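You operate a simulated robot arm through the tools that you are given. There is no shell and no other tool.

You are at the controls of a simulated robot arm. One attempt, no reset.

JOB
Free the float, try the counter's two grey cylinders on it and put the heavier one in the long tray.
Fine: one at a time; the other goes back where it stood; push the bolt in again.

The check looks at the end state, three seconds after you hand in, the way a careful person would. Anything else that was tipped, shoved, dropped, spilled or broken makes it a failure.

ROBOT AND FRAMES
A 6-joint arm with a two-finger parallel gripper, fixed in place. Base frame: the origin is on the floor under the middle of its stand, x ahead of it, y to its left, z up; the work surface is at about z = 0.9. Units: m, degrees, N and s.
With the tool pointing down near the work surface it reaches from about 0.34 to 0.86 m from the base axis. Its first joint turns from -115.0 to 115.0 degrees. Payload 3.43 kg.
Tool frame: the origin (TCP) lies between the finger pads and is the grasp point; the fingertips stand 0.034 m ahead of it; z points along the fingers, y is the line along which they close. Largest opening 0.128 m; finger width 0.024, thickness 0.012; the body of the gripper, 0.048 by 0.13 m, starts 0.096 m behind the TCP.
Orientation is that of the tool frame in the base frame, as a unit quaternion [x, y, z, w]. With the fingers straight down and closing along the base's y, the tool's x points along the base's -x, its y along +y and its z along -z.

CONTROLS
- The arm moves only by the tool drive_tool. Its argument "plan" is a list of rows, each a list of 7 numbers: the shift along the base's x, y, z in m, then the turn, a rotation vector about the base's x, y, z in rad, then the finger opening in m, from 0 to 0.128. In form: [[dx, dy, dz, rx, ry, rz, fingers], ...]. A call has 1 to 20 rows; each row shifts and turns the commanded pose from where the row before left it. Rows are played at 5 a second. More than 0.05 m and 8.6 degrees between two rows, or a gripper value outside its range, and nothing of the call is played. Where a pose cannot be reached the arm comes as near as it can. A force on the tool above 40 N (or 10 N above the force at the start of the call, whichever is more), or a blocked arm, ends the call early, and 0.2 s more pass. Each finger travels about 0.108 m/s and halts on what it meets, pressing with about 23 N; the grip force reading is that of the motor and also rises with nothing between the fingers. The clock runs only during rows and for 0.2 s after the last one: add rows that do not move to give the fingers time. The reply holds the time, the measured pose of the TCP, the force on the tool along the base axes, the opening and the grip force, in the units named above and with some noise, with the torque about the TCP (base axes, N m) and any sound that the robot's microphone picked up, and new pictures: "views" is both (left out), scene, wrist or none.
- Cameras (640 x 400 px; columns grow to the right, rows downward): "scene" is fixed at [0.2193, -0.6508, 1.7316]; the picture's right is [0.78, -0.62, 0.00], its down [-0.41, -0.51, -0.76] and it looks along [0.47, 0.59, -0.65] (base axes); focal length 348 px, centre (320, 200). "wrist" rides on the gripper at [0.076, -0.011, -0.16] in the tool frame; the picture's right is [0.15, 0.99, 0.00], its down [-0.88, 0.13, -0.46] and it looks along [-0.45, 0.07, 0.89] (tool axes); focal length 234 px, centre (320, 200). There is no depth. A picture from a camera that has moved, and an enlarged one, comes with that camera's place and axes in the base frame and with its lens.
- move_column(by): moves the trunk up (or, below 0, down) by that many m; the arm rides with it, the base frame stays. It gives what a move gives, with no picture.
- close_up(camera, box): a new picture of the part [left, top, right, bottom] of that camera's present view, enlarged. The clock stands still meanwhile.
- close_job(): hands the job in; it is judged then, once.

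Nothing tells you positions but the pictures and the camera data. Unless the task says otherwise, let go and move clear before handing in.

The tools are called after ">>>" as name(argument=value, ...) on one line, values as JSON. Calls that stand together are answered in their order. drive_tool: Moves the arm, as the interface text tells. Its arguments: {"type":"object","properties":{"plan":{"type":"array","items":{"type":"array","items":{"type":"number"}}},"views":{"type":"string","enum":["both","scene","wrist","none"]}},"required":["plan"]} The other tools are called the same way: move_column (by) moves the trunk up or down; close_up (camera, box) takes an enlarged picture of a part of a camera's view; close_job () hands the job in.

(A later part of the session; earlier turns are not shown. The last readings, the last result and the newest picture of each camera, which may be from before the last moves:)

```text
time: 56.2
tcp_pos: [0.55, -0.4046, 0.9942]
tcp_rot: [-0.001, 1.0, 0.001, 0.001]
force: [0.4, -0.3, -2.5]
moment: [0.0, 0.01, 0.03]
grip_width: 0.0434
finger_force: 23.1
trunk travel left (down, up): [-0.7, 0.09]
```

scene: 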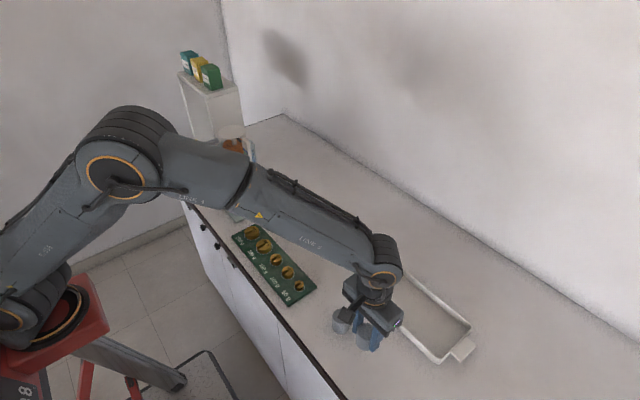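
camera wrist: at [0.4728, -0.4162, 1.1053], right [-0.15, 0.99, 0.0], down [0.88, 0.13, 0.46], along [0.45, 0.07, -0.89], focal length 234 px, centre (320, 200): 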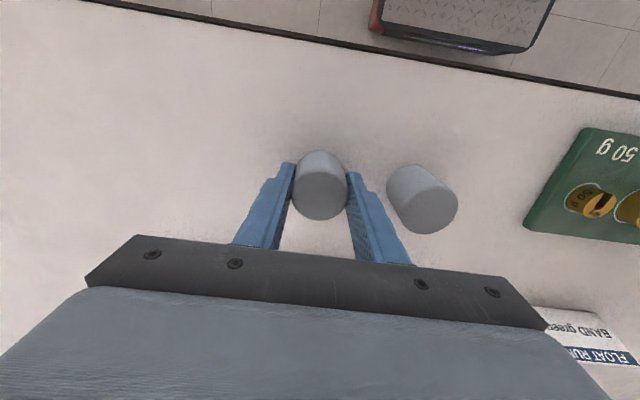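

Cylinder 2 reads about 3.1 N against 1.3 N for cylinder 1, so it looks heavier. The float must still be tried, so I'll carry it to the pan.

>>> drive_tool(plan=[[0, 0, 0.05, 0, 0, 0, 0.036], [0, 0, 0.05, 0, 0, 0, 0.036], [0, 0, 0.05, 0, 0, 0, 0.036], [0, 0, 0.05, 0, 0, 0, 0.036], [0, 0, 0.05, 0, 0, 0, 0.036], [0, 0, 0.05, 0, 0, 0, 0.036], [0.0044, 0.04768, 0.0005, 0, 0, 0, 0.036], [0.0044, 0.04768, 0.0005, 0, 0, 0, 0.036], [0.0044, 0.04768, 0.0005, 0, 0, 0, 0.036], [0.0044, 0.04768, 0.0005, 0, 0, 0, 0.036], [0.0044, 0.04768, 0.0005, 0, 0, 0, 0.036], [0.0044, 0.04768, 0, 0, 0, 0, 0.036], [0.0044, 0.04768, 0, 0, 0, 0, 0.036], [0.0044, 0.04768, 0, 0, 0, 0, 0.036], [0.0044, 0.04768, 0, 0, 0, 0, 0.036], [0.0044, 0.04768, 0, 0, 0, 0, 0.036], [0.0044, 0.04768, 0, 0, 0, 0, 0.036], [0.0044, 0.04768, 0, 0, 0, 0, 0.036], [0.0044, 0.04768, 0, 0, 0, 0, 0.036]], views="none")

>>> drive_tool(plan=[[0.0044, 0.04768, 0, 0, 0, 0, 0.036], [0.0044, 0.04768, 0, 0, 0, 0, 0.036], [0, 0, 0, 0, 0, 0, 0.036], [0, 0, 0, 0, 0, 0, 0.036]], views="both")

>>> close_up(camera="wrist", box=[240, 100, 400, 260])

```text
time: 60.2
tcp_pos: [0.6082, 0.2142, 1.2973]
tcp_rot: [-0.002, 1.0, 0.001, 0.001]
force: [0.7, -0.5, -2.7]
moment: [0.06, -0.03, 0.01]
grip_width: 0.0433
finger_force: 23.2
trunk travel left (down, up): [-0.7, 0.09]
```

```text
time: 61.2
tcp_pos: [0.617, 0.3094, 1.2971]
tcp_rot: [0.0, 1.0, 0.001, 0.0]
force: [-0.6, -1.0, -3.2]
moment: [-0.01, -0.02, -0.02]
grip_width: 0.0436
finger_force: 22.9
trunk travel left (down, up): [-0.7, 0.09]
camera wrist: at [0.5408, 0.3, 1.456], right [-0.15, 0.99, 0.0], down [0.88, 0.13, 0.46], along [0.45, 0.07, -0.89], focal length 234 px, centre (320, 200)
```

scene: 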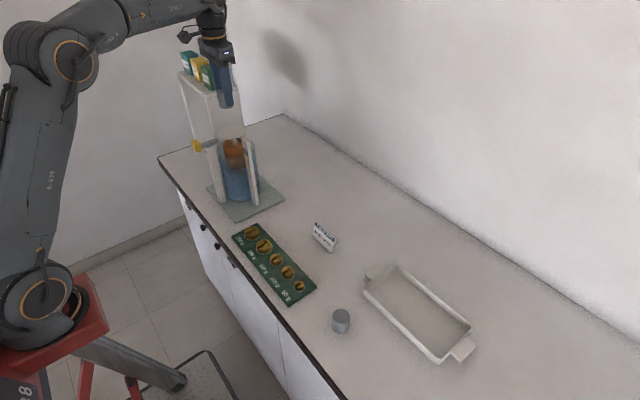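
wrist: 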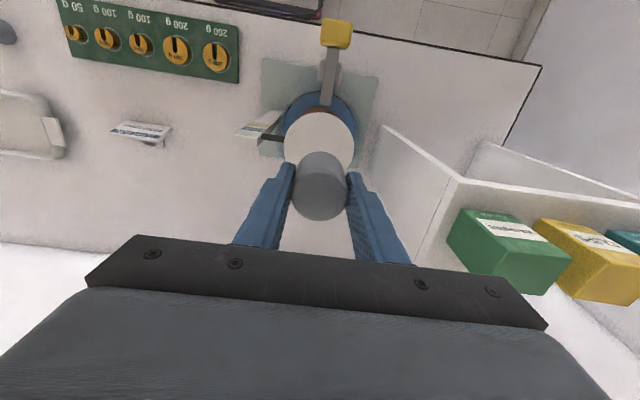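

```text
2.50 times, centred on (320, 180) of wrist
camera zoom: at [0.5408, 0.3, 1.456], right [-0.15, 0.99, 0.0], down [0.88, 0.13, 0.46], along [0.45, 0.07, -0.89], focal length 585 px, centre (320, 250)
```

zoom: 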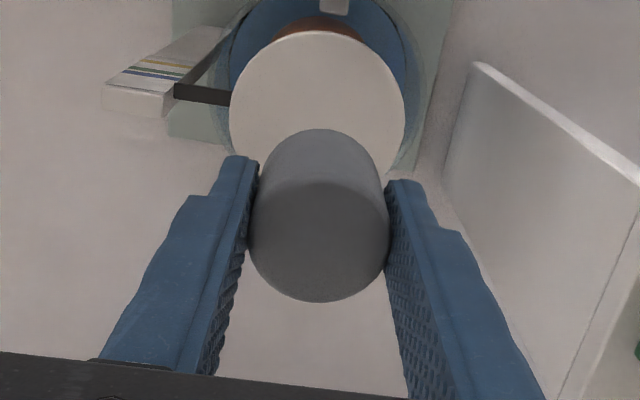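

Centred over the pan again. I'll lower to contact and keep lowering with the pan while watching the load come off the arm.

>>> drive_tool(plan=[[0, 0, -0.03, 0, 0, 0, 0.036], [0, 0, -0.03, 0, 0, 0, 0.036], [0, 0, -0.015, 0, 0, 0, 0.036], [0, 0, -0.01, 0, 0, 0, 0.036], [0, 0, -0.005, 0, 0, 0, 0.036], [0, 0, -0.005, 0, 0, 0, 0.036], [0, 0, -0.005, 0, 0, 0, 0.036], [0, 0, 0, 0, 0, 0, 0.036], [0, 0, 0, 0, 0, 0, 0.036]], views="none")

>>> drive_tool(plan=[[0, 0, -0.005, 0, 0, 0, 0.036], [0, 0, 0, 0, 0, 0, 0.036], [0, 0, 0, 0, 0, 0, 0.036]], views="none")

>>> drive_tool(plan=[[0, 0, 0, 0, 0, 0, 0.036], [0, 0, 0, 0, 0, 0, 0.036]], views="none")

>>> close_up(camera="scene", box=[180, 100, 290, 200])

```text
time: 63.2
tcp_pos: [0.6162, 0.3116, 1.1965]
tcp_rot: [-0.001, 1.0, 0.001, 0.0]
force: [-0.8, -0.1, -1.8]
moment: [-0.08, -0.01, -0.01]
grip_width: 0.0434
finger_force: 22.5
trunk travel left (down, up): [-0.7, 0.09]
```

```text
time: 64.0
tcp_pos: [0.6169, 0.3094, 1.1919]
tcp_rot: [-0.001, 1.0, 0.001, 0.001]
force: [-0.1, -0.1, -2.1]
moment: [0.0, -0.01, 0.01]
grip_width: 0.0431
finger_force: 23.1
trunk travel left (down, up): [-0.7, 0.09]
```

```text
time: 64.6
tcp_pos: [0.6172, 0.3104, 1.1928]
tcp_rot: [-0.001, 1.0, 0.001, 0.001]
force: [0.3, -1.2, -0.8]
moment: [-0.04, -0.02, -0.03]
grip_width: 0.0429
finger_force: 22.6
trunk travel left (down, up): [-0.7, 0.09]
```

```text
4.00 times, centred on (235, 150) of scene
camera zoom: at [0.2193, -0.6508, 1.7316], right [0.78, -0.62, 0.0], down [-0.41, -0.51, -0.76], along [0.47, 0.59, -0.65], focal length 1390 px, centre (660, 400)
```

zoom: 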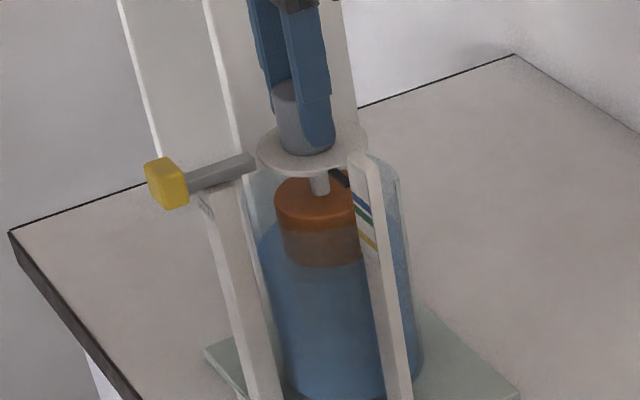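

At the same depth that carried all of cylinder 1, the arm still holds about 1.5 N of cylinder 2. I'll keep lowering.

>>> drive_tool(plan=[[0, 0, -0.004, 0, 0, 0, 0.036], [0, 0, -0.004, 0, 0, 0, 0.036], [0, 0, 0, 0, 0, 0, 0.036], [0, 0, 0, 0, 0, 0, 0.036]], views="none")

>>> drive_tool(plan=[[0, 0, 0, 0, 0, 0, 0.036], [0, 0, 0, 0, 0, 0, 0.036]], views="none")

>>> drive_tool(plan=[[0, 0, 0, 0, 0, 0, 0.036], [0, 0, 0, 0, 0, 0, 0.036]], views="wrist")

>>> close_up(camera="scene", box=[180, 100, 290, 200])

```text
time: 65.6
tcp_pos: [0.6167, 0.31, 1.1841]
tcp_rot: [-0.001, 1.0, 0.001, 0.0]
force: [0.1, -0.7, -0.5]
moment: [-0.12, -0.02, 0.0]
grip_width: 0.0432
finger_force: 23.1
trunk travel left (down, up): [-0.7, 0.09]
```

```text
time: 66.2
tcp_pos: [0.6168, 0.3105, 1.1843]
tcp_rot: [-0.001, 1.0, 0.0, 0.001]
force: [0.8, 0.5, -0.4]
moment: [0.01, 0.0, 0.01]
grip_width: 0.0434
finger_force: 23.1
trunk travel left (down, up): [-0.7, 0.09]
```

```text
time: 66.8
tcp_pos: [0.6148, 0.3101, 1.1848]
tcp_rot: [-0.001, 1.0, 0.0, 0.001]
force: [-0.5, 0.9, -0.3]
moment: [0.01, 0.0, -0.02]
grip_width: 0.0436
finger_force: 22.7
trunk travel left (down, up): [-0.7, 0.09]
camera wrist: at [0.5394, 0.299, 1.3449], right [-0.15, 0.99, 0.0], down [0.88, 0.13, 0.46], along [0.45, 0.07, -0.89], focal length 234 px, centre (320, 200)
```

wrist: 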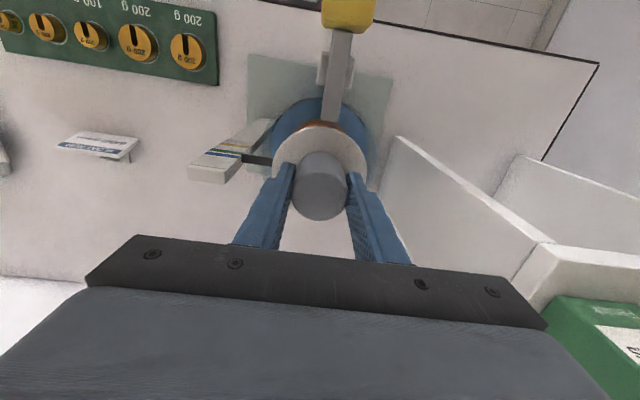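

```text
4.00 times, centred on (235, 150) of scene
camera zoom: at [0.2193, -0.6508, 1.7316], right [0.78, -0.62, 0.0], down [-0.41, -0.51, -0.76], along [0.47, 0.59, -0.65], focal length 1390 px, centre (660, 400)
```

zoom: 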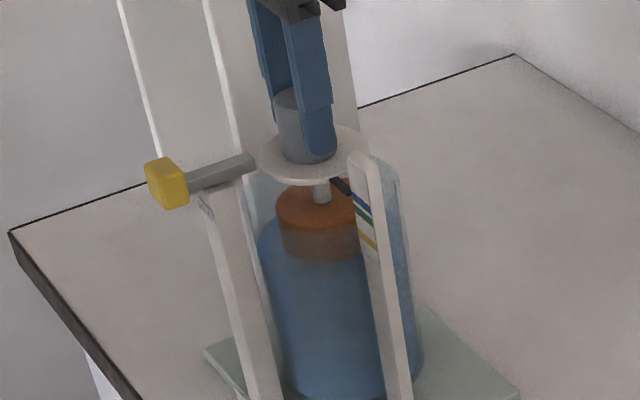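

The arm now carries almost nothing. I'll lower 2 mm more and release cylinder 2 on the pan.

>>> drive_tool(plan=[[0, 0, -0.002, 0, 0, 0, 0.036], [0, 0, 0, 0, 0, 0, 0.036], [0, 0, 0, 0, 0, 0, 0.044], [0, 0, 0, 0, 0, 0, 0.048], [0, 0, 0, 0, 0, 0, 0.056], [0, 0, 0, 0, 0, 0, 0.06], [0, 0, 0, 0, 0, 0, 0.06], [0, 0, 0, 0, 0, 0, 0.06], [0, 0, 0, 0, 0, 0, 0.06], [0, 0, 0, 0, 0, 0, 0.06], [0, 0, 0, 0, 0, 0, 0.06]], views="both")

>>> close_up(camera="scene", box=[215, 125, 263, 155])

>>> close_up(camera="wrist", box=[200, 80, 400, 240])

>>> close_up(camera="wrist", box=[200, 110, 296, 170])

```text
time: 69.2
tcp_pos: [0.6163, 0.3101, 1.1833]
tcp_rot: [-0.001, 1.0, 0.001, 0.001]
force: [1.8, -0.3, 0.2]
moment: [0.02, 0.02, 0.01]
grip_width: 0.0597
finger_force: 0.0
trunk travel left (down, up): [-0.7, 0.09]
camera wrist: at [0.5398, 0.2988, 1.3428], right [-0.15, 0.99, 0.0], down [0.88, 0.13, 0.46], along [0.45, 0.07, -0.89], focal length 234 px, centre (320, 200)
```

scene: 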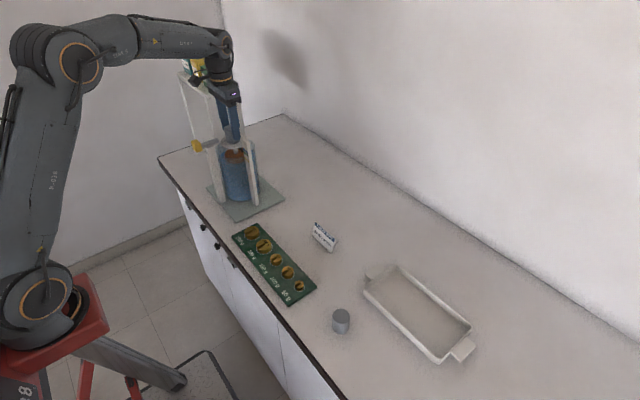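
wrist: 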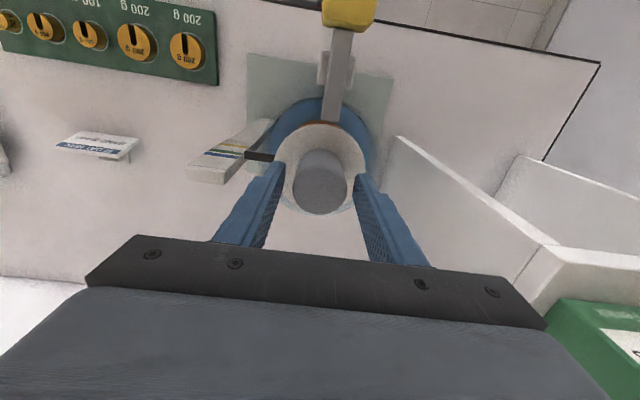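

```text
13.33 times, centred on (239, 140) of scene
camera zoom: at [0.2193, -0.6508, 1.7316], right [0.78, -0.62, 0.0], down [-0.41, -0.51, -0.76], along [0.47, 0.59, -0.65], focal length 4635 px, centre (1400, 1000)
```

zoom: 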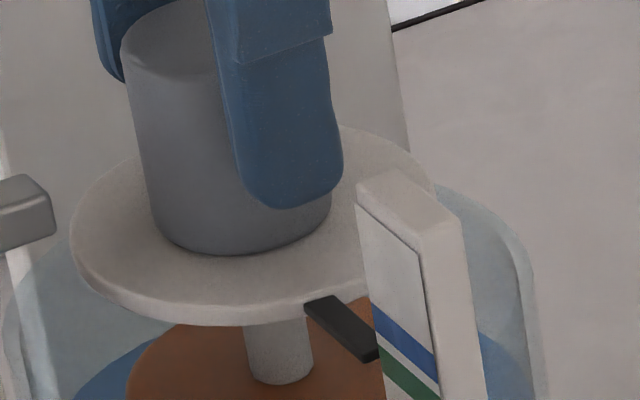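

```text
2.50 times, centred on (300, 160) of wrist
camera zoom: at [0.5398, 0.2988, 1.3428], right [-0.15, 0.99, 0.0], down [0.88, 0.13, 0.46], along [0.45, 0.07, -0.89], focal length 585 px, centre (370, 300)
```

zoom: 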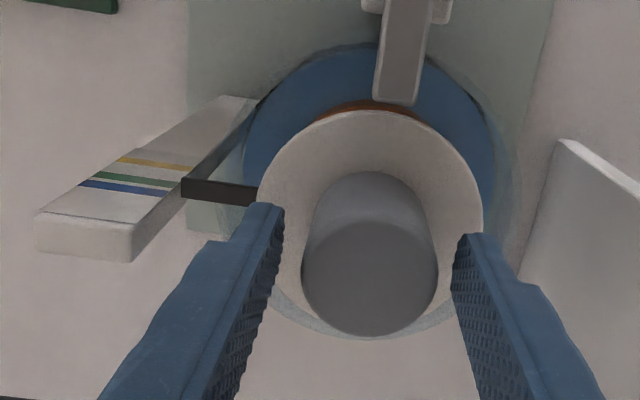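

```text
6.67 times, centred on (248, 140) of wrist
camera zoom: at [0.5398, 0.2988, 1.3428], right [-0.15, 0.99, 0.0], down [0.88, 0.13, 0.46], along [0.45, 0.07, -0.89], focal length 1561 px, centre (800, 600)
```

zoom: 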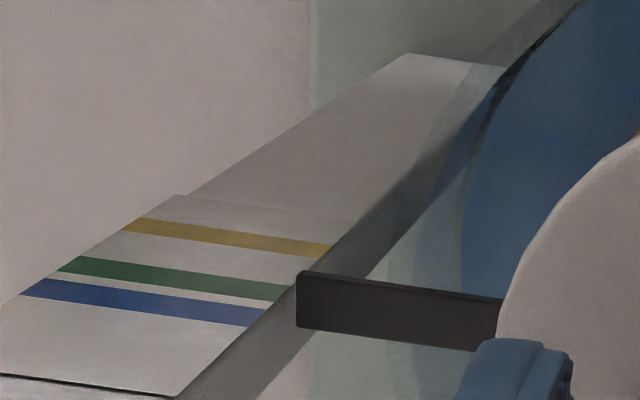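

Cylinder 2 sinks the float clearly deeper: the pointer is past the blue band, well below where cylinder 1 left it. So cylinder 2 is the heavier one. I'll let it settle, take one more picture, and regrip it.

>>> drive_tool(plan=[[0, 0, 0, 0, 0, 0, 0.058], [0, 0, 0, 0, 0, 0, 0.056], [0, 0, 0, 0, 0, 0, 0.056], [0, 0, 0, 0, 0, 0, 0.056], [0, 0, 0, 0, 0, 0, 0.056]], views="none")

>>> close_up(camera="scene", box=[215, 125, 263, 155])

>>> close_up(camera="wrist", box=[200, 80, 400, 240])

```text
time: 70.4
tcp_pos: [0.6167, 0.3093, 1.1836]
tcp_rot: [0.0, 1.0, 0.001, 0.002]
force: [0.1, -0.1, 0.4]
moment: [-0.02, -0.01, 0.02]
grip_width: 0.0559
finger_force: 0.0
trunk travel left (down, up): [-0.7, 0.09]
```

```text
13.33 times, centred on (239, 140) of scene
camera zoom: at [0.2193, -0.6508, 1.7316], right [0.78, -0.62, 0.0], down [-0.41, -0.51, -0.76], along [0.47, 0.59, -0.65], focal length 4635 px, centre (1400, 1000)
```

zoom: 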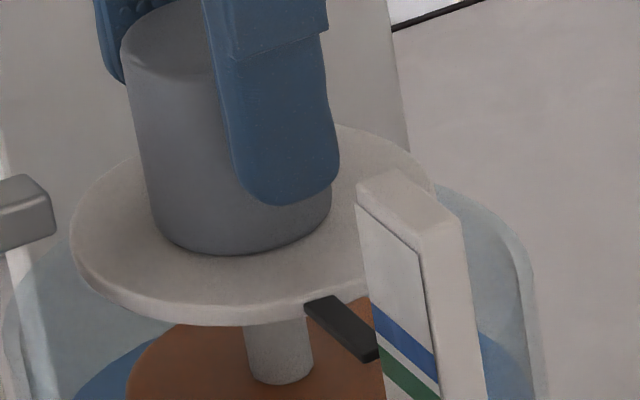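

```text
2.50 times, centred on (300, 160) of wrist
camera zoom: at [0.5398, 0.2988, 1.3428], right [-0.15, 0.99, 0.0], down [0.88, 0.13, 0.46], along [0.45, 0.07, -0.89], focal length 585 px, centre (370, 300)
```

zoom: 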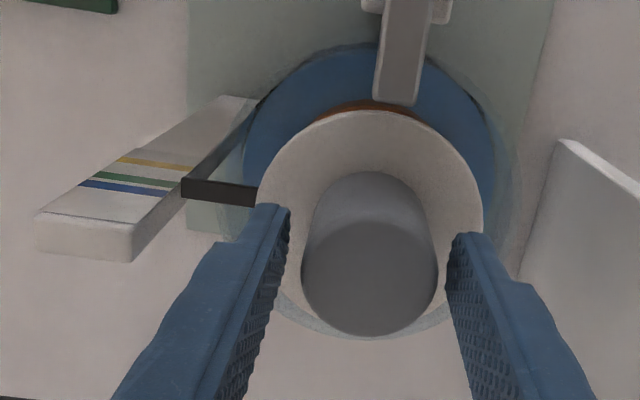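

The float has settled with cylinder 2 clearly deeper, so it is the heavier one. I'll regrip and lift it straight off the pan.

>>> drive_tool(plan=[[0, 0, -0.003, 0, 0, 0, 0.056], [0, 0, 0, 0, 0, 0, 0.05], [0, 0, 0, 0, 0, 0, 0.044], [0, 0, 0, 0, 0, 0, 0.038], [0, 0, 0, 0, 0, 0, 0.036], [0, 0, 0, 0, 0, 0, 0.036]], views="wrist")

>>> drive_tool(plan=[[0, 0, 0.008, 0, 0, 0, 0.036], [0, 0, 0.01, 0, 0, 0, 0.036], [0, 0, 0.012, 0, 0, 0, 0.036], [0, 0, 0.015, 0, 0, 0, 0.036], [0, 0, 0.02, 0, 0, 0, 0.036], [0, 0, 0.025, 0, 0, 0, 0.036], [0, 0, 0.025, 0, 0, 0, 0.036], [0, 0, 0, 0, 0, 0, 0.036]], views="both")

>>> close_up(camera="scene", box=[180, 70, 290, 200])

```text
time: 71.8
tcp_pos: [0.616, 0.311, 1.1796]
tcp_rot: [0.0, 1.0, 0.001, 0.001]
force: [0.5, -1.3, 0.3]
moment: [-0.14, 0.0, 0.0]
grip_width: 0.0436
finger_force: 23.6
trunk travel left (down, up): [-0.7, 0.09]
camera wrist: at [0.5398, 0.299, 1.3397], right [-0.15, 0.99, 0.0], down [0.88, 0.13, 0.46], along [0.45, 0.07, -0.89], focal length 234 px, centre (320, 200)
```

wrist: 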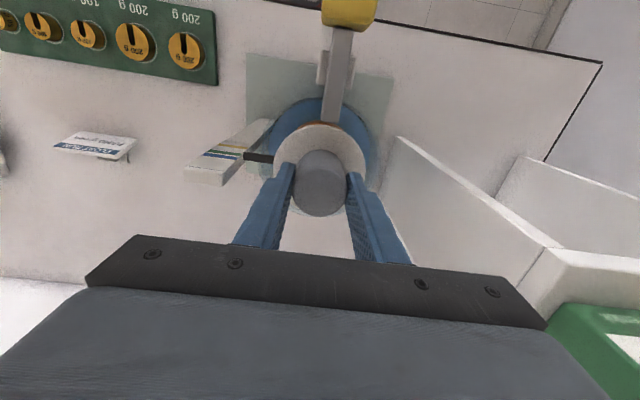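

```text
time: 73.6
tcp_pos: [0.6164, 0.3099, 1.2944]
tcp_rot: [0.0, 1.0, 0.0, 0.0]
force: [0.7, -0.7, -3.3]
moment: [0.0, -0.03, 0.0]
grip_width: 0.0433
finger_force: 22.5
trunk travel left (down, up): [-0.7, 0.09]
camera wrist: at [0.5394, 0.2994, 1.4546], right [-0.15, 0.99, 0.0], down [0.88, 0.13, 0.46], along [0.45, 0.07, -0.89], focal length 234 px, centre (320, 200)
```

scene: 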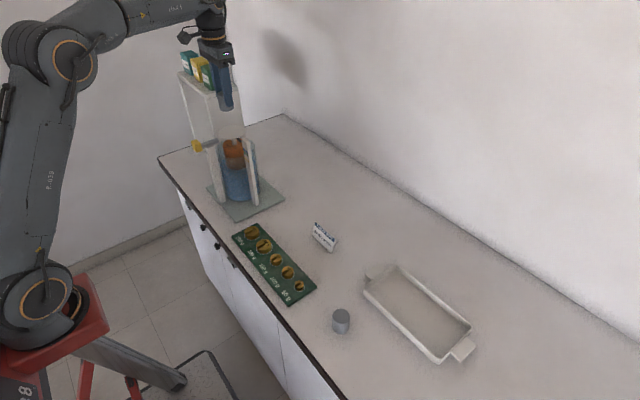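
wrist: 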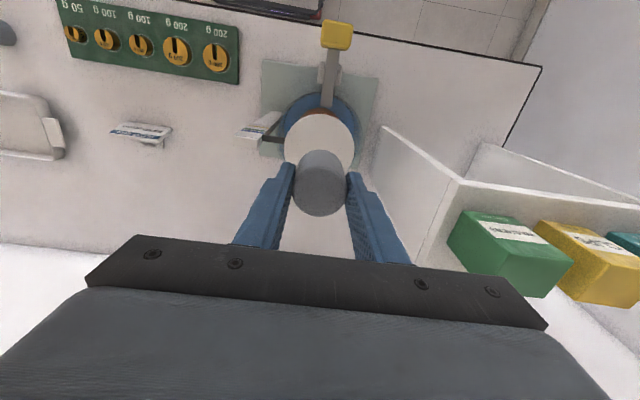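

```text
3.08 times, centred on (235, 135) of scene
camera zoom: at [0.2193, -0.6508, 1.7316], right [0.78, -0.62, 0.0], down [-0.41, -0.51, -0.76], along [0.47, 0.59, -0.65], focal length 1070 px, centre (582, 400)
```

zoom: 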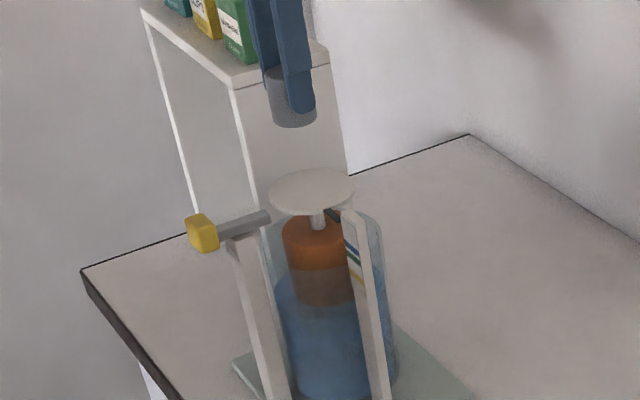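

The float is back at its empty level and cylinder 2 is held securely. I'll carry it over to above the near half of the long tray.

>>> drive_tool(plan=[[0.0064, -0.0453, 0, 0, 0, 0, 0.036], [0.0064, -0.0453, 0, 0, 0, 0, 0.036], [0.0064, -0.0453, 0, 0, 0, 0, 0.036], [0.0064, -0.0453, 0, 0, 0, 0, 0.036], [0.0064, -0.0453, 0, 0, 0, 0, 0.036], [0.0064, -0.0453, -0.018, 0, 0, 0, 0.036], [0.0064, -0.0453, -0.018, 0, 0, 0, 0.036], [0.0064, -0.0453, -0.018, 0, 0, 0, 0.036], [0.0064, -0.0453, -0.018, 0, 0, 0, 0.036], [0.0064, -0.0453, -0.018, 0, 0, 0, 0.036], [0.0064, -0.0453, -0.018, 0, 0, 0, 0.036], [0.0064, -0.0453, -0.018, 0, 0, 0, 0.036], [0.0064, -0.0453, -0.018, 0, 0, 0, 0.036], [0.0064, -0.0453, -0.018, 0, 0, 0, 0.036], [0.0064, -0.0453, -0.018, 0, 0, 0, 0.036], [0, 0, 0, 0, 0, 0, 0.036]], views="both")

>>> close_up(camera="wrist", box=[200, 80, 440, 240])

>>> close_up(camera="scene", box=[300, 230, 500, 380])

```text
time: 77.0
tcp_pos: [0.7149, -0.3689, 1.1142]
tcp_rot: [-0.001, 1.0, 0.001, -0.001]
force: [-0.4, -0.8, -3.3]
moment: [0.0, 0.0, 0.0]
grip_width: 0.0432
finger_force: 22.5
trunk travel left (down, up): [-0.7, 0.09]
camera wrist: at [0.6372, -0.3798, 1.2742], right [-0.15, 0.99, 0.0], down [0.88, 0.13, 0.46], along [0.45, 0.07, -0.89], focal length 234 px, centre (320, 200)
```

scene: 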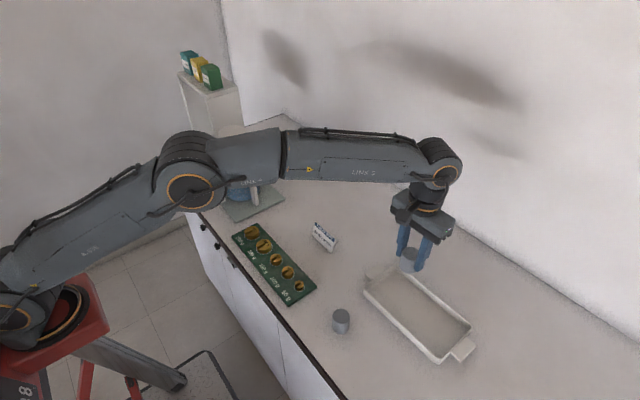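
wrist: 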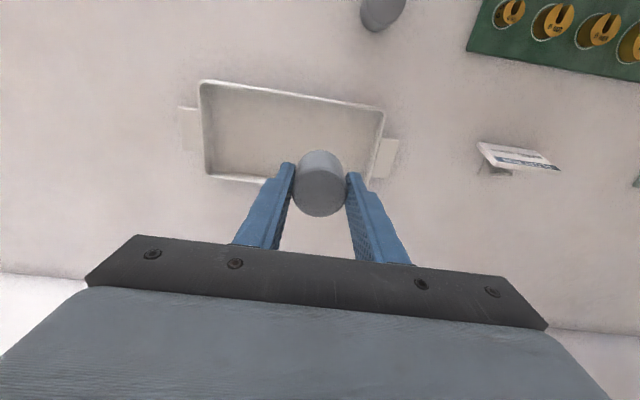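

```text
2.50 times, centred on (320, 160) of wrist
camera zoom: at [0.6372, -0.3798, 1.2742], right [-0.15, 0.99, 0.0], down [0.88, 0.13, 0.46], along [0.45, 0.07, -0.89], focal length 585 px, centre (320, 300)
```

zoom: 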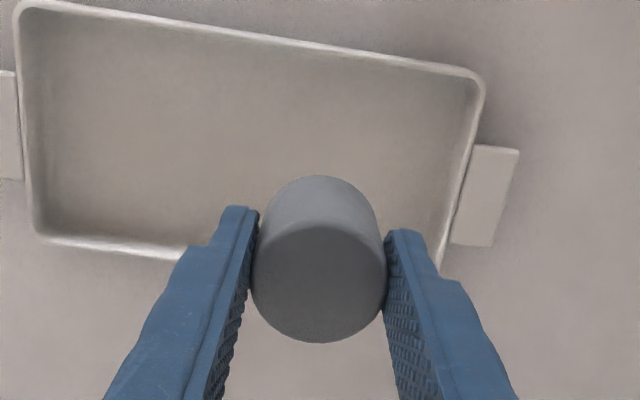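

```text
2.67 times, centred on (400, 305) of scene
camera zoom: at [0.2193, -0.6508, 1.7316], right [0.78, -0.62, 0.0], down [-0.41, -0.51, -0.76], along [0.47, 0.59, -0.65], focal length 927 px, centre (107, -80)
```

zoom: 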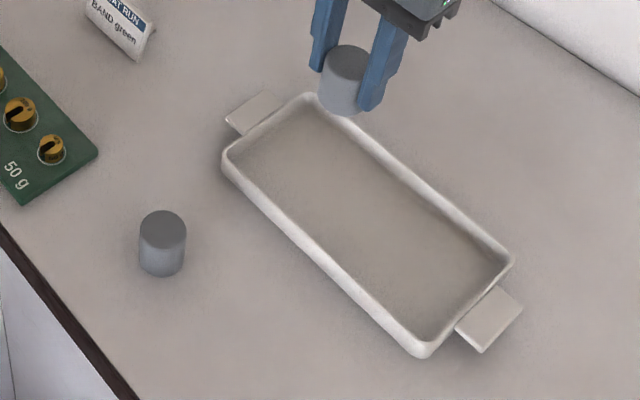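

The tray spans about x 0.66 to 0.80 and y -0.54 to -0.28, and the cylinder hangs over its near half. I'll nudge it toward the middle and lower to just above the tray floor.

>>> drive_tool(plan=[[0.007, -0.012, -0.02, 0, 0, 0, 0.036], [0, 0, -0.035, 0, 0, 0, 0.036], [0, 0, -0.035, 0, 0, 0, 0.036], [0, 0, -0.03, 0, 0, 0, 0.036], [0, 0, -0.02, 0, 0, 0, 0.036], [0, 0, 0, 0, 0, 0, 0.036]], views="both")

>>> close_up(camera="scene", box=[300, 230, 500, 380])

>>> close_up(camera="wrist", box=[200, 80, 440, 240])

```text
time: 78.4
tcp_pos: [0.7203, -0.3815, 0.9744]
tcp_rot: [0.0, 1.0, 0.001, 0.002]
force: [0.4, 0.5, -2.5]
moment: [0.01, -0.01, 0.0]
grip_width: 0.0433
finger_force: 22.6
trunk travel left (down, up): [-0.7, 0.09]
camera wrist: at [0.6432, -0.3924, 1.1344], right [-0.15, 0.99, 0.0], down [0.88, 0.13, 0.46], along [0.45, 0.07, -0.89], focal length 234 px, centre (320, 200)
```

scene: 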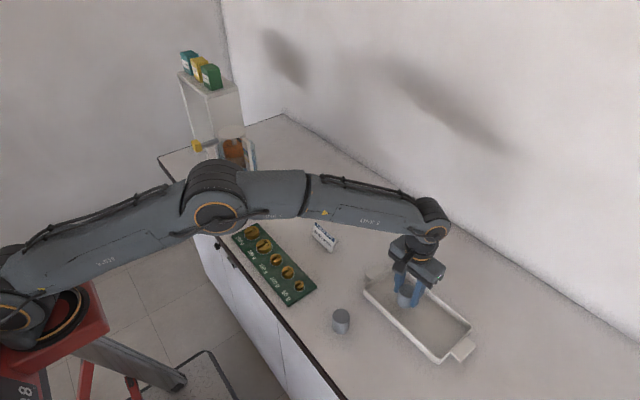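
wrist: 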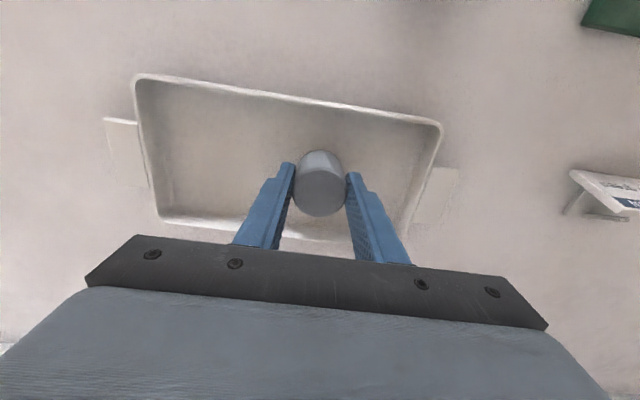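

```text
2.67 times, centred on (400, 305) of scene
camera zoom: at [0.2193, -0.6508, 1.7316], right [0.78, -0.62, 0.0], down [-0.41, -0.51, -0.76], along [0.47, 0.59, -0.65], focal length 927 px, centre (107, -80)
```

zoom: 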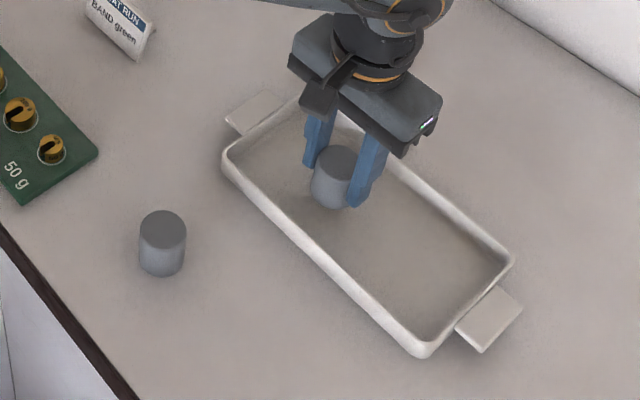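

```text
2.50 times, centred on (320, 160) of wrist
camera zoom: at [0.6432, -0.3924, 1.1344], right [-0.15, 0.99, 0.0], down [0.88, 0.13, 0.46], along [0.45, 0.07, -0.89], focal length 585 px, centre (320, 300)
```

zoom: 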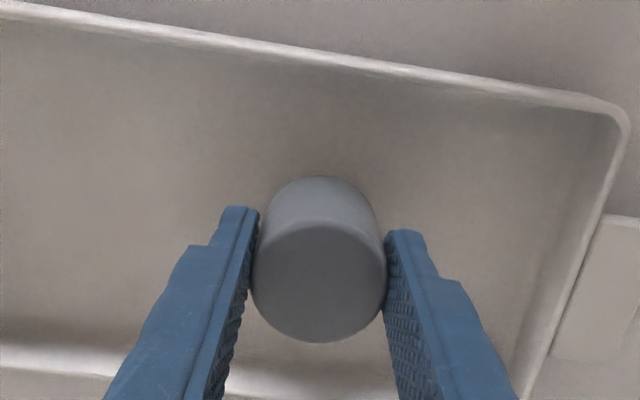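

The cylinder hangs inside the tray, clear of all walls, about 2 cm above the floor. I'll creep down until I feel the floor.

>>> drive_tool(plan=[[0, 0, -0.01, 0, 0, 0, 0.036], [0, 0, -0.003, 0, 0, 0, 0.036], [0, 0, 0, 0, 0, 0, 0.036], [0, 0, 0, 0, 0, 0, 0.036]], views="none")

>>> drive_tool(plan=[[0, 0, -0.003, 0, 0, 0, 0.036], [0, 0, 0, 0, 0, 0, 0.036]], views="none")

```text
time: 79.4
tcp_pos: [0.7184, -0.382, 0.9614]
tcp_rot: [0.0, 1.0, 0.0, 0.0]
force: [-0.6, -0.6, -1.8]
moment: [-0.02, -0.02, 0.0]
grip_width: 0.0433
finger_force: 23.0
trunk travel left (down, up): [-0.7, 0.09]
```

```text
time: 80.0
tcp_pos: [0.7208, -0.3817, 0.9586]
tcp_rot: [-0.001, 1.0, 0.001, 0.001]
force: [-0.5, -0.2, -2.7]
moment: [-0.01, -0.01, -0.02]
grip_width: 0.0435
finger_force: 23.0
trunk travel left (down, up): [-0.7, 0.09]
```

No contact yet, with the arm still holding the full weight. I'll continue in 2 mm steps.

>>> drive_tool(plan=[[0, 0, -0.002, 0, 0, 0, 0.036], [0, 0, 0, 0, 0, 0, 0.036]], views="none")

>>> drive_tool(plan=[[0, 0, -0.002, 0, 0, 0, 0.036], [0, 0, 0, 0, 0, 0, 0.036]], views="none")

```text
time: 80.6
tcp_pos: [0.7188, -0.3824, 0.9579]
tcp_rot: [-0.001, 1.0, 0.001, 0.0]
force: [1.1, 1.2, 3.4]
moment: [-0.06, 0.02, -0.01]
grip_width: 0.0433
finger_force: 22.5
trunk travel left (down, up): [-0.7, 0.09]
```

```text
time: 81.2
tcp_pos: [0.7186, -0.381, 0.9571]
tcp_rot: [-0.001, 1.0, 0.0, 0.001]
force: [-2.4, 1.7, 19.9]
moment: [0.15, 0.22, 0.02]
grip_width: 0.0435
finger_force: 22.8
trunk travel left (down, up): [-0.7, 0.09]
```

It is on the tray floor and I'm now pressing slightly. I'll ease up 2 mm, then release and rise clear.

>>> drive_tool(plan=[[0, 0, 0.0018, 0, 0, 0, 0.036], [0, 0, 0, 0, 0, 0, 0.044], [0, 0, 0, 0, 0, 0, 0.05], [0, 0, 0, 0, 0, 0, 0.058], [0, 0, 0, 0, 0, 0, 0.064], [0, 0, 0, 0, 0, 0, 0.064], [0, 0, 0.02, 0, 0, 0, 0.064], [0, 0, 0.04, 0, 0, 0, 0.064], [0, 0, 0.045, 0, 0, 0, 0.064], [0, 0, 0.045, 0, 0, 0, 0.064], [0, 0, 0, 0, 0, 0, 0.064]], views="both")

>>> close_up(camera="scene", box=[300, 230, 500, 380])

>>> close_up(camera="wrist", box=[140, 60, 440, 240])

```text
time: 83.6
tcp_pos: [0.7206, -0.3811, 1.107]
tcp_rot: [-0.001, 1.0, 0.001, 0.0]
force: [-1.0, 0.1, -0.5]
moment: [0.01, 0.01, 0.02]
grip_width: 0.0639
finger_force: 0.1
trunk travel left (down, up): [-0.7, 0.09]
camera wrist: at [0.6426, -0.3922, 1.267], right [-0.15, 0.99, 0.0], down [0.88, 0.13, 0.46], along [0.45, 0.07, -0.89], focal length 234 px, centre (320, 200)
```

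scene: 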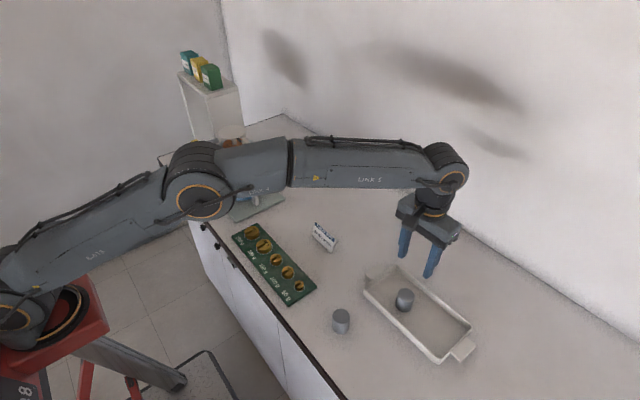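
wrist: 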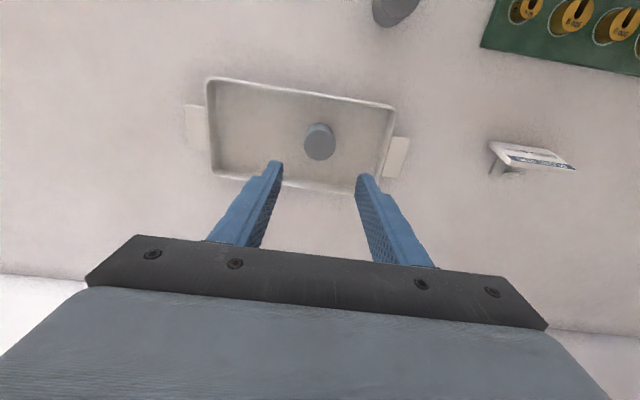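

```text
2.67 times, centred on (400, 305) of scene
camera zoom: at [0.2193, -0.6508, 1.7316], right [0.78, -0.62, 0.0], down [-0.41, -0.51, -0.76], along [0.47, 0.59, -0.65], focal length 927 px, centre (107, -80)
```

zoom: 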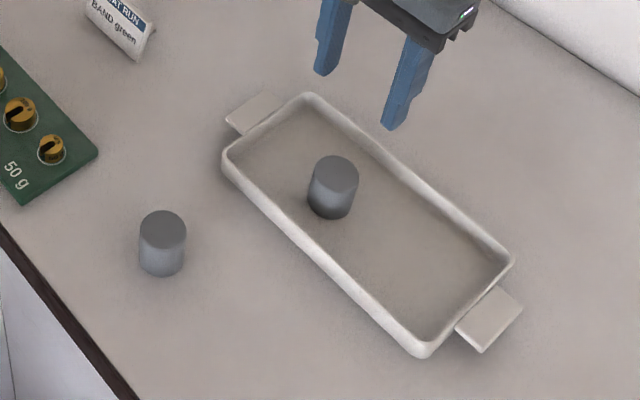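

```text
2.13 times, centred on (290, 150) of wrist
camera zoom: at [0.6426, -0.3922, 1.267], right [-0.15, 0.99, 0.0], down [0.88, 0.13, 0.46], along [0.45, 0.07, -0.89], focal length 500 px, centre (384, 307)
```

zoom: 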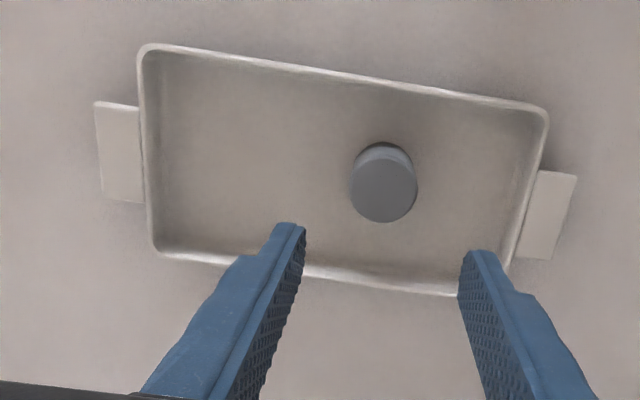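

The heavier cylinder stands upright in the tray and the lighter one is back at its spot. Next I'll return high over the counter to the bolt head to push it back in.

>>> drive_tool(plan=[[0, 0, 0.05, 0, 0, 0, 0.07], [0, 0, 0.05, 0, 0, 0, 0.07], [-0.0142, 0.04325, 0.0075, 0, 0, 0, 0.07], [-0.0142, 0.04325, 0.0075, 0, 0, 0, 0.07], [-0.0142, 0.04325, 0.0075, 0, 0, 0, 0.07], [-0.0142, 0.04325, 0.0075, 0, 0, 0, 0.07], [-0.0142, 0.04325, 0.0075, 0, 0, 0, 0.07], [-0.0142, 0.04325, 0.0075, 0, 0, 0, 0.07], [-0.0142, 0.04325, 0.0075, 0, 0, 0, 0.07], [-0.0142, 0.04325, 0.0075, 0, 0, 0, 0.07], [-0.0142, 0.04325, 0.0075, 0, 0, 0, 0.07], [-0.0142, 0.04325, 0.0075, 0, 0, 0, 0.07], [-0.0142, 0.04325, 0.0075, 0, 0, 0, 0.07], [-0.0142, 0.04325, 0.0075, 0, 0, 0, 0.07], [-0.0142, 0.04325, 0.0075, 0, 0, 0, 0.07], [-0.0142, 0.04325, 0.0075, 0, 0, 0, 0.07], [-0.0142, 0.04325, 0.0075, 0, 0, 0, 0.07], [-0.0142, 0.04325, 0.0075, 0, 0, 0, 0.07], [0, 0, 0, 0, 0, 0, 0.07]], views="both")

>>> close_up(camera="wrist", box=[240, 100, 400, 260])

>>> close_up(camera="scene", box=[180, 100, 290, 200])

```text
time: 87.6
tcp_pos: [0.4893, 0.3091, 1.3255]
tcp_rot: [-0.001, 1.0, 0.001, 0.001]
force: [0.6, 0.6, -0.5]
moment: [-0.02, -0.01, 0.03]
grip_width: 0.0698
finger_force: 0.0
trunk travel left (down, up): [-0.7, 0.09]
camera wrist: at [0.4127, 0.2983, 1.4851], right [-0.15, 0.99, 0.0], down [0.88, 0.13, 0.46], along [0.45, 0.07, -0.89], focal length 234 px, centre (320, 200)
```

scene: 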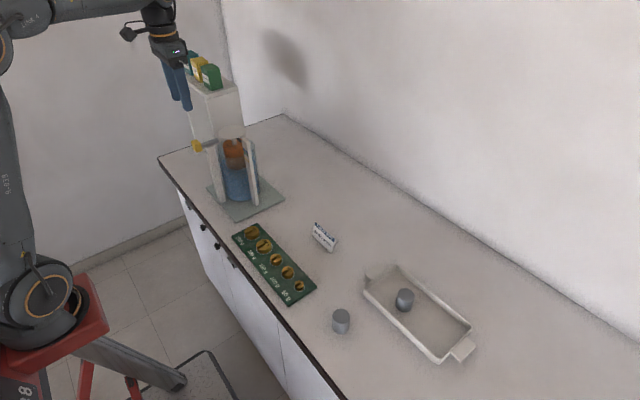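
wrist: 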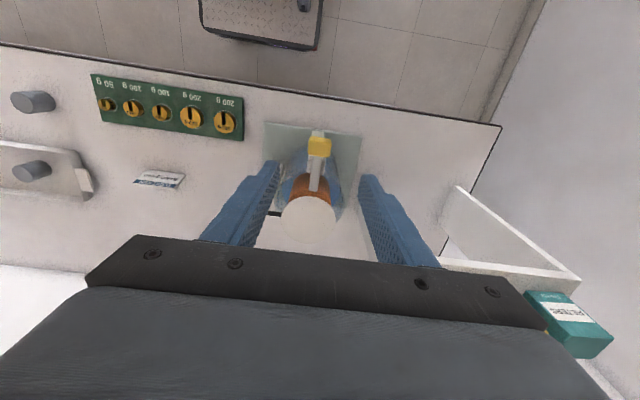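

```text
2.50 times, centred on (320, 180) of wrist
camera zoom: at [0.4127, 0.2983, 1.4851], right [-0.15, 0.99, 0.0], down [0.88, 0.13, 0.46], along [0.45, 0.07, -0.89], focal length 585 px, centre (320, 250)
```

zoom: 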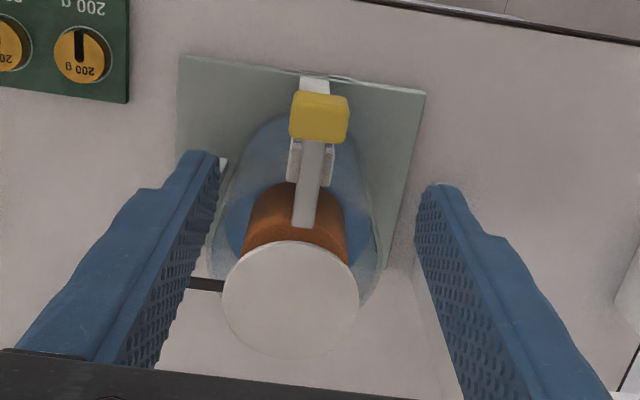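

```text
4.00 times, centred on (235, 150) of scene
camera zoom: at [0.2193, -0.6508, 1.7316], right [0.78, -0.62, 0.0], down [-0.41, -0.51, -0.76], along [0.47, 0.59, -0.65], focal length 1390 px, centre (660, 400)
```

zoom: 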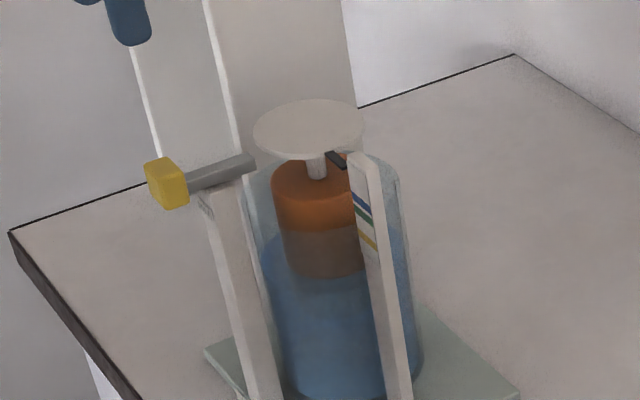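

The float is back at its rest height, and the bolt head is at about (0.495, 0.311), still out. I'll lower around it and grip as before.

>>> drive_tool(plan=[[0.0015, 0.0005, -0.03, 0, 0, 0, 0.07], [0.0015, 0.0005, -0.035, 0, 0, 0, 0.07], [0, 0, -0.035, 0, 0, 0, 0.07], [0, 0, -0.03, 0, 0, 0, 0.07], [0, 0, -0.025, 0, 0, 0, 0.07], [0, 0, -0.012, 0, 0, 0, 0.07], [0, 0, 0, 0, 0, 0, 0.07]], views="wrist")

>>> close_up(camera="wrist", box=[240, 120, 400, 260])

```text
time: 89.2
tcp_pos: [0.4944, 0.3102, 1.159]
tcp_rot: [-0.002, 1.0, 0.0, 0.001]
force: [0.2, 0.3, -0.1]
moment: [-0.03, -0.02, -0.02]
grip_width: 0.0703
finger_force: 0.1
trunk travel left (down, up): [-0.7, 0.09]
camera wrist: at [0.4179, 0.2992, 1.3193], right [-0.15, 0.99, 0.0], down [0.88, 0.13, 0.46], along [0.45, 0.07, -0.89], focal length 234 px, centre (320, 200)
```

wrist: 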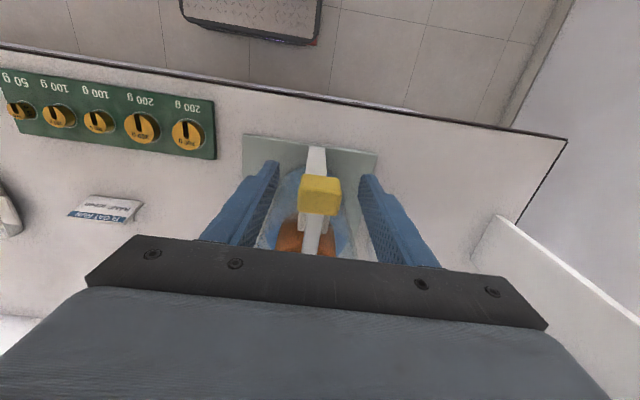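

```text
2.86 times, centred on (320, 190) of wrist
camera zoom: at [0.4179, 0.2992, 1.3193], right [-0.15, 0.99, 0.0], down [0.88, 0.13, 0.46], along [0.45, 0.07, -0.89], focal length 669 px, centre (320, 229)
```

zoom: 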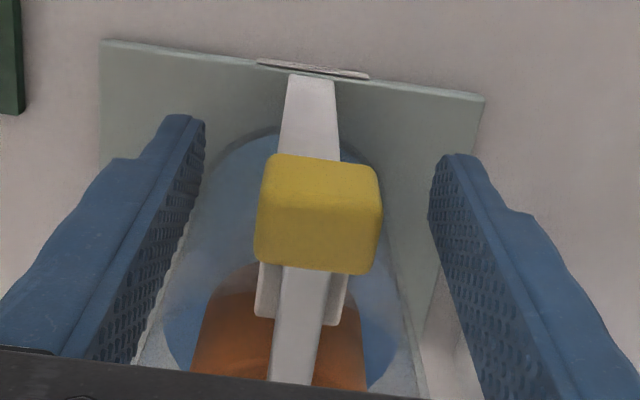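

The head is between the fingers. I'll shift back 3 mm to match the first grip, then close on it.

>>> drive_tool(plan=[[-0.003, 0, 0, 0, 0, 0, 0.06], [0, 0, 0, 0, 0, 0, 0.046], [0, 0, 0, 0, 0, 0, 0.034], [0, 0, 0, 0, 0, 0, 0.024], [0, 0, 0, 0, 0, 0, 0.02], [0, 0, 0, 0, 0, 0, 0.02]], views="wrist")

```text
time: 90.6
tcp_pos: [0.4914, 0.31, 1.1601]
tcp_rot: [-0.001, 1.0, 0.001, 0.001]
force: [-1.0, -2.7, -1.3]
moment: [-0.55, -0.21, -0.39]
grip_width: 0.0318
finger_force: 44.9
trunk travel left (down, up): [-0.7, 0.09]
camera wrist: at [0.415, 0.299, 1.3194], right [-0.15, 0.99, 0.0], down [0.88, 0.13, 0.46], along [0.45, 0.07, -0.89], focal length 234 px, centre (320, 200)
```

wrist: 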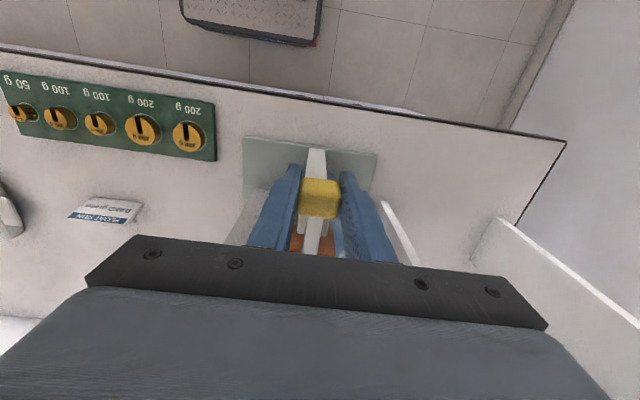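

The head is gripped with little side load. I'll push it inward along +x in 5 mm steps.

>>> drive_tool(plan=[[0.005, 0, 0, 0, 0, 0, 0.02], [0.005, 0, 0, 0, 0, 0, 0.02], [0.005, 0, 0, 0, 0, 0, 0.02], [0.005, 0, 0, 0, 0, 0, 0.02], [0, 0, 0, 0, 0, 0, 0.02]], views="none")

>>> drive_tool(plan=[[0.003, 0, 0, 0, 0, 0, 0.02], [0.003, 0, 0, 0, 0, 0, 0.02], [0, 0, 0, 0, 0, 0, 0.02]], views="wrist")

>>> close_up(camera="wrist", box=[240, 120, 400, 260])

>>> close_up(camera="scene", box=[180, 100, 290, 200])

```text
time: 91.8
tcp_pos: [0.5129, 0.3098, 1.1592]
tcp_rot: [-0.001, 1.0, 0.001, 0.001]
force: [0.4, -4.4, 2.6]
moment: [-0.39, 0.95, -0.52]
grip_width: 0.0319
finger_force: 45.1
trunk travel left (down, up): [-0.7, 0.09]
```

```text
time: 92.6
tcp_pos: [0.5163, 0.3101, 1.1586]
tcp_rot: [-0.001, 1.0, 0.001, 0.001]
force: [-3.5, -3.5, 4.2]
moment: [-0.2, -0.03, -0.71]
grip_width: 0.032
finger_force: 45.1
trunk travel left (down, up): [-0.7, 0.09]
camera wrist: at [0.4409, 0.2989, 1.3193], right [-0.15, 0.99, 0.0], down [0.88, 0.13, 0.46], along [0.45, 0.07, -0.89], focal length 234 px, centre (320, 200)
```

wrist: 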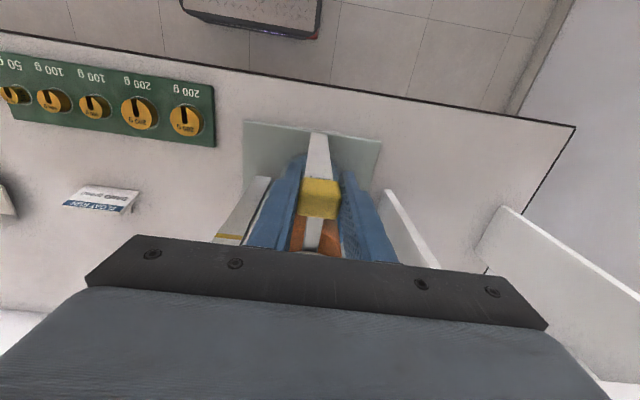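

```text
2.86 times, centred on (320, 190) of wrist
camera zoom: at [0.4409, 0.2989, 1.3193], right [-0.15, 0.99, 0.0], down [0.88, 0.13, 0.46], along [0.45, 0.07, -0.89], focal length 669 px, centre (320, 229)
```

zoom: 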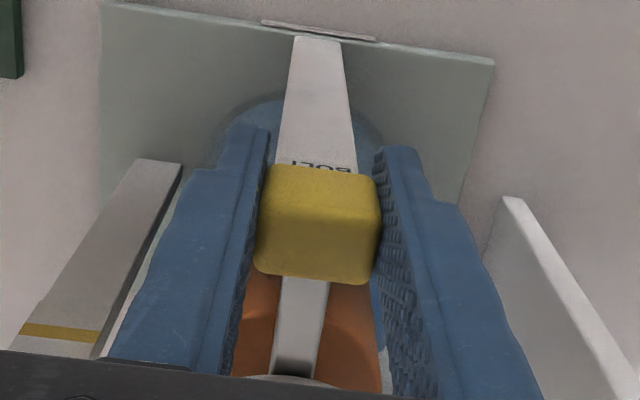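

```text
4.00 times, centred on (235, 150) of scene
camera zoom: at [0.2193, -0.6508, 1.7316], right [0.78, -0.62, 0.0], down [-0.41, -0.51, -0.76], along [0.47, 0.59, -0.65], focal length 1390 px, centre (660, 400)
```

zoom: 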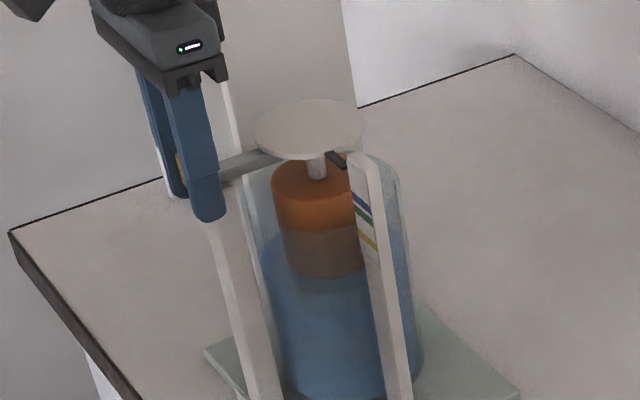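

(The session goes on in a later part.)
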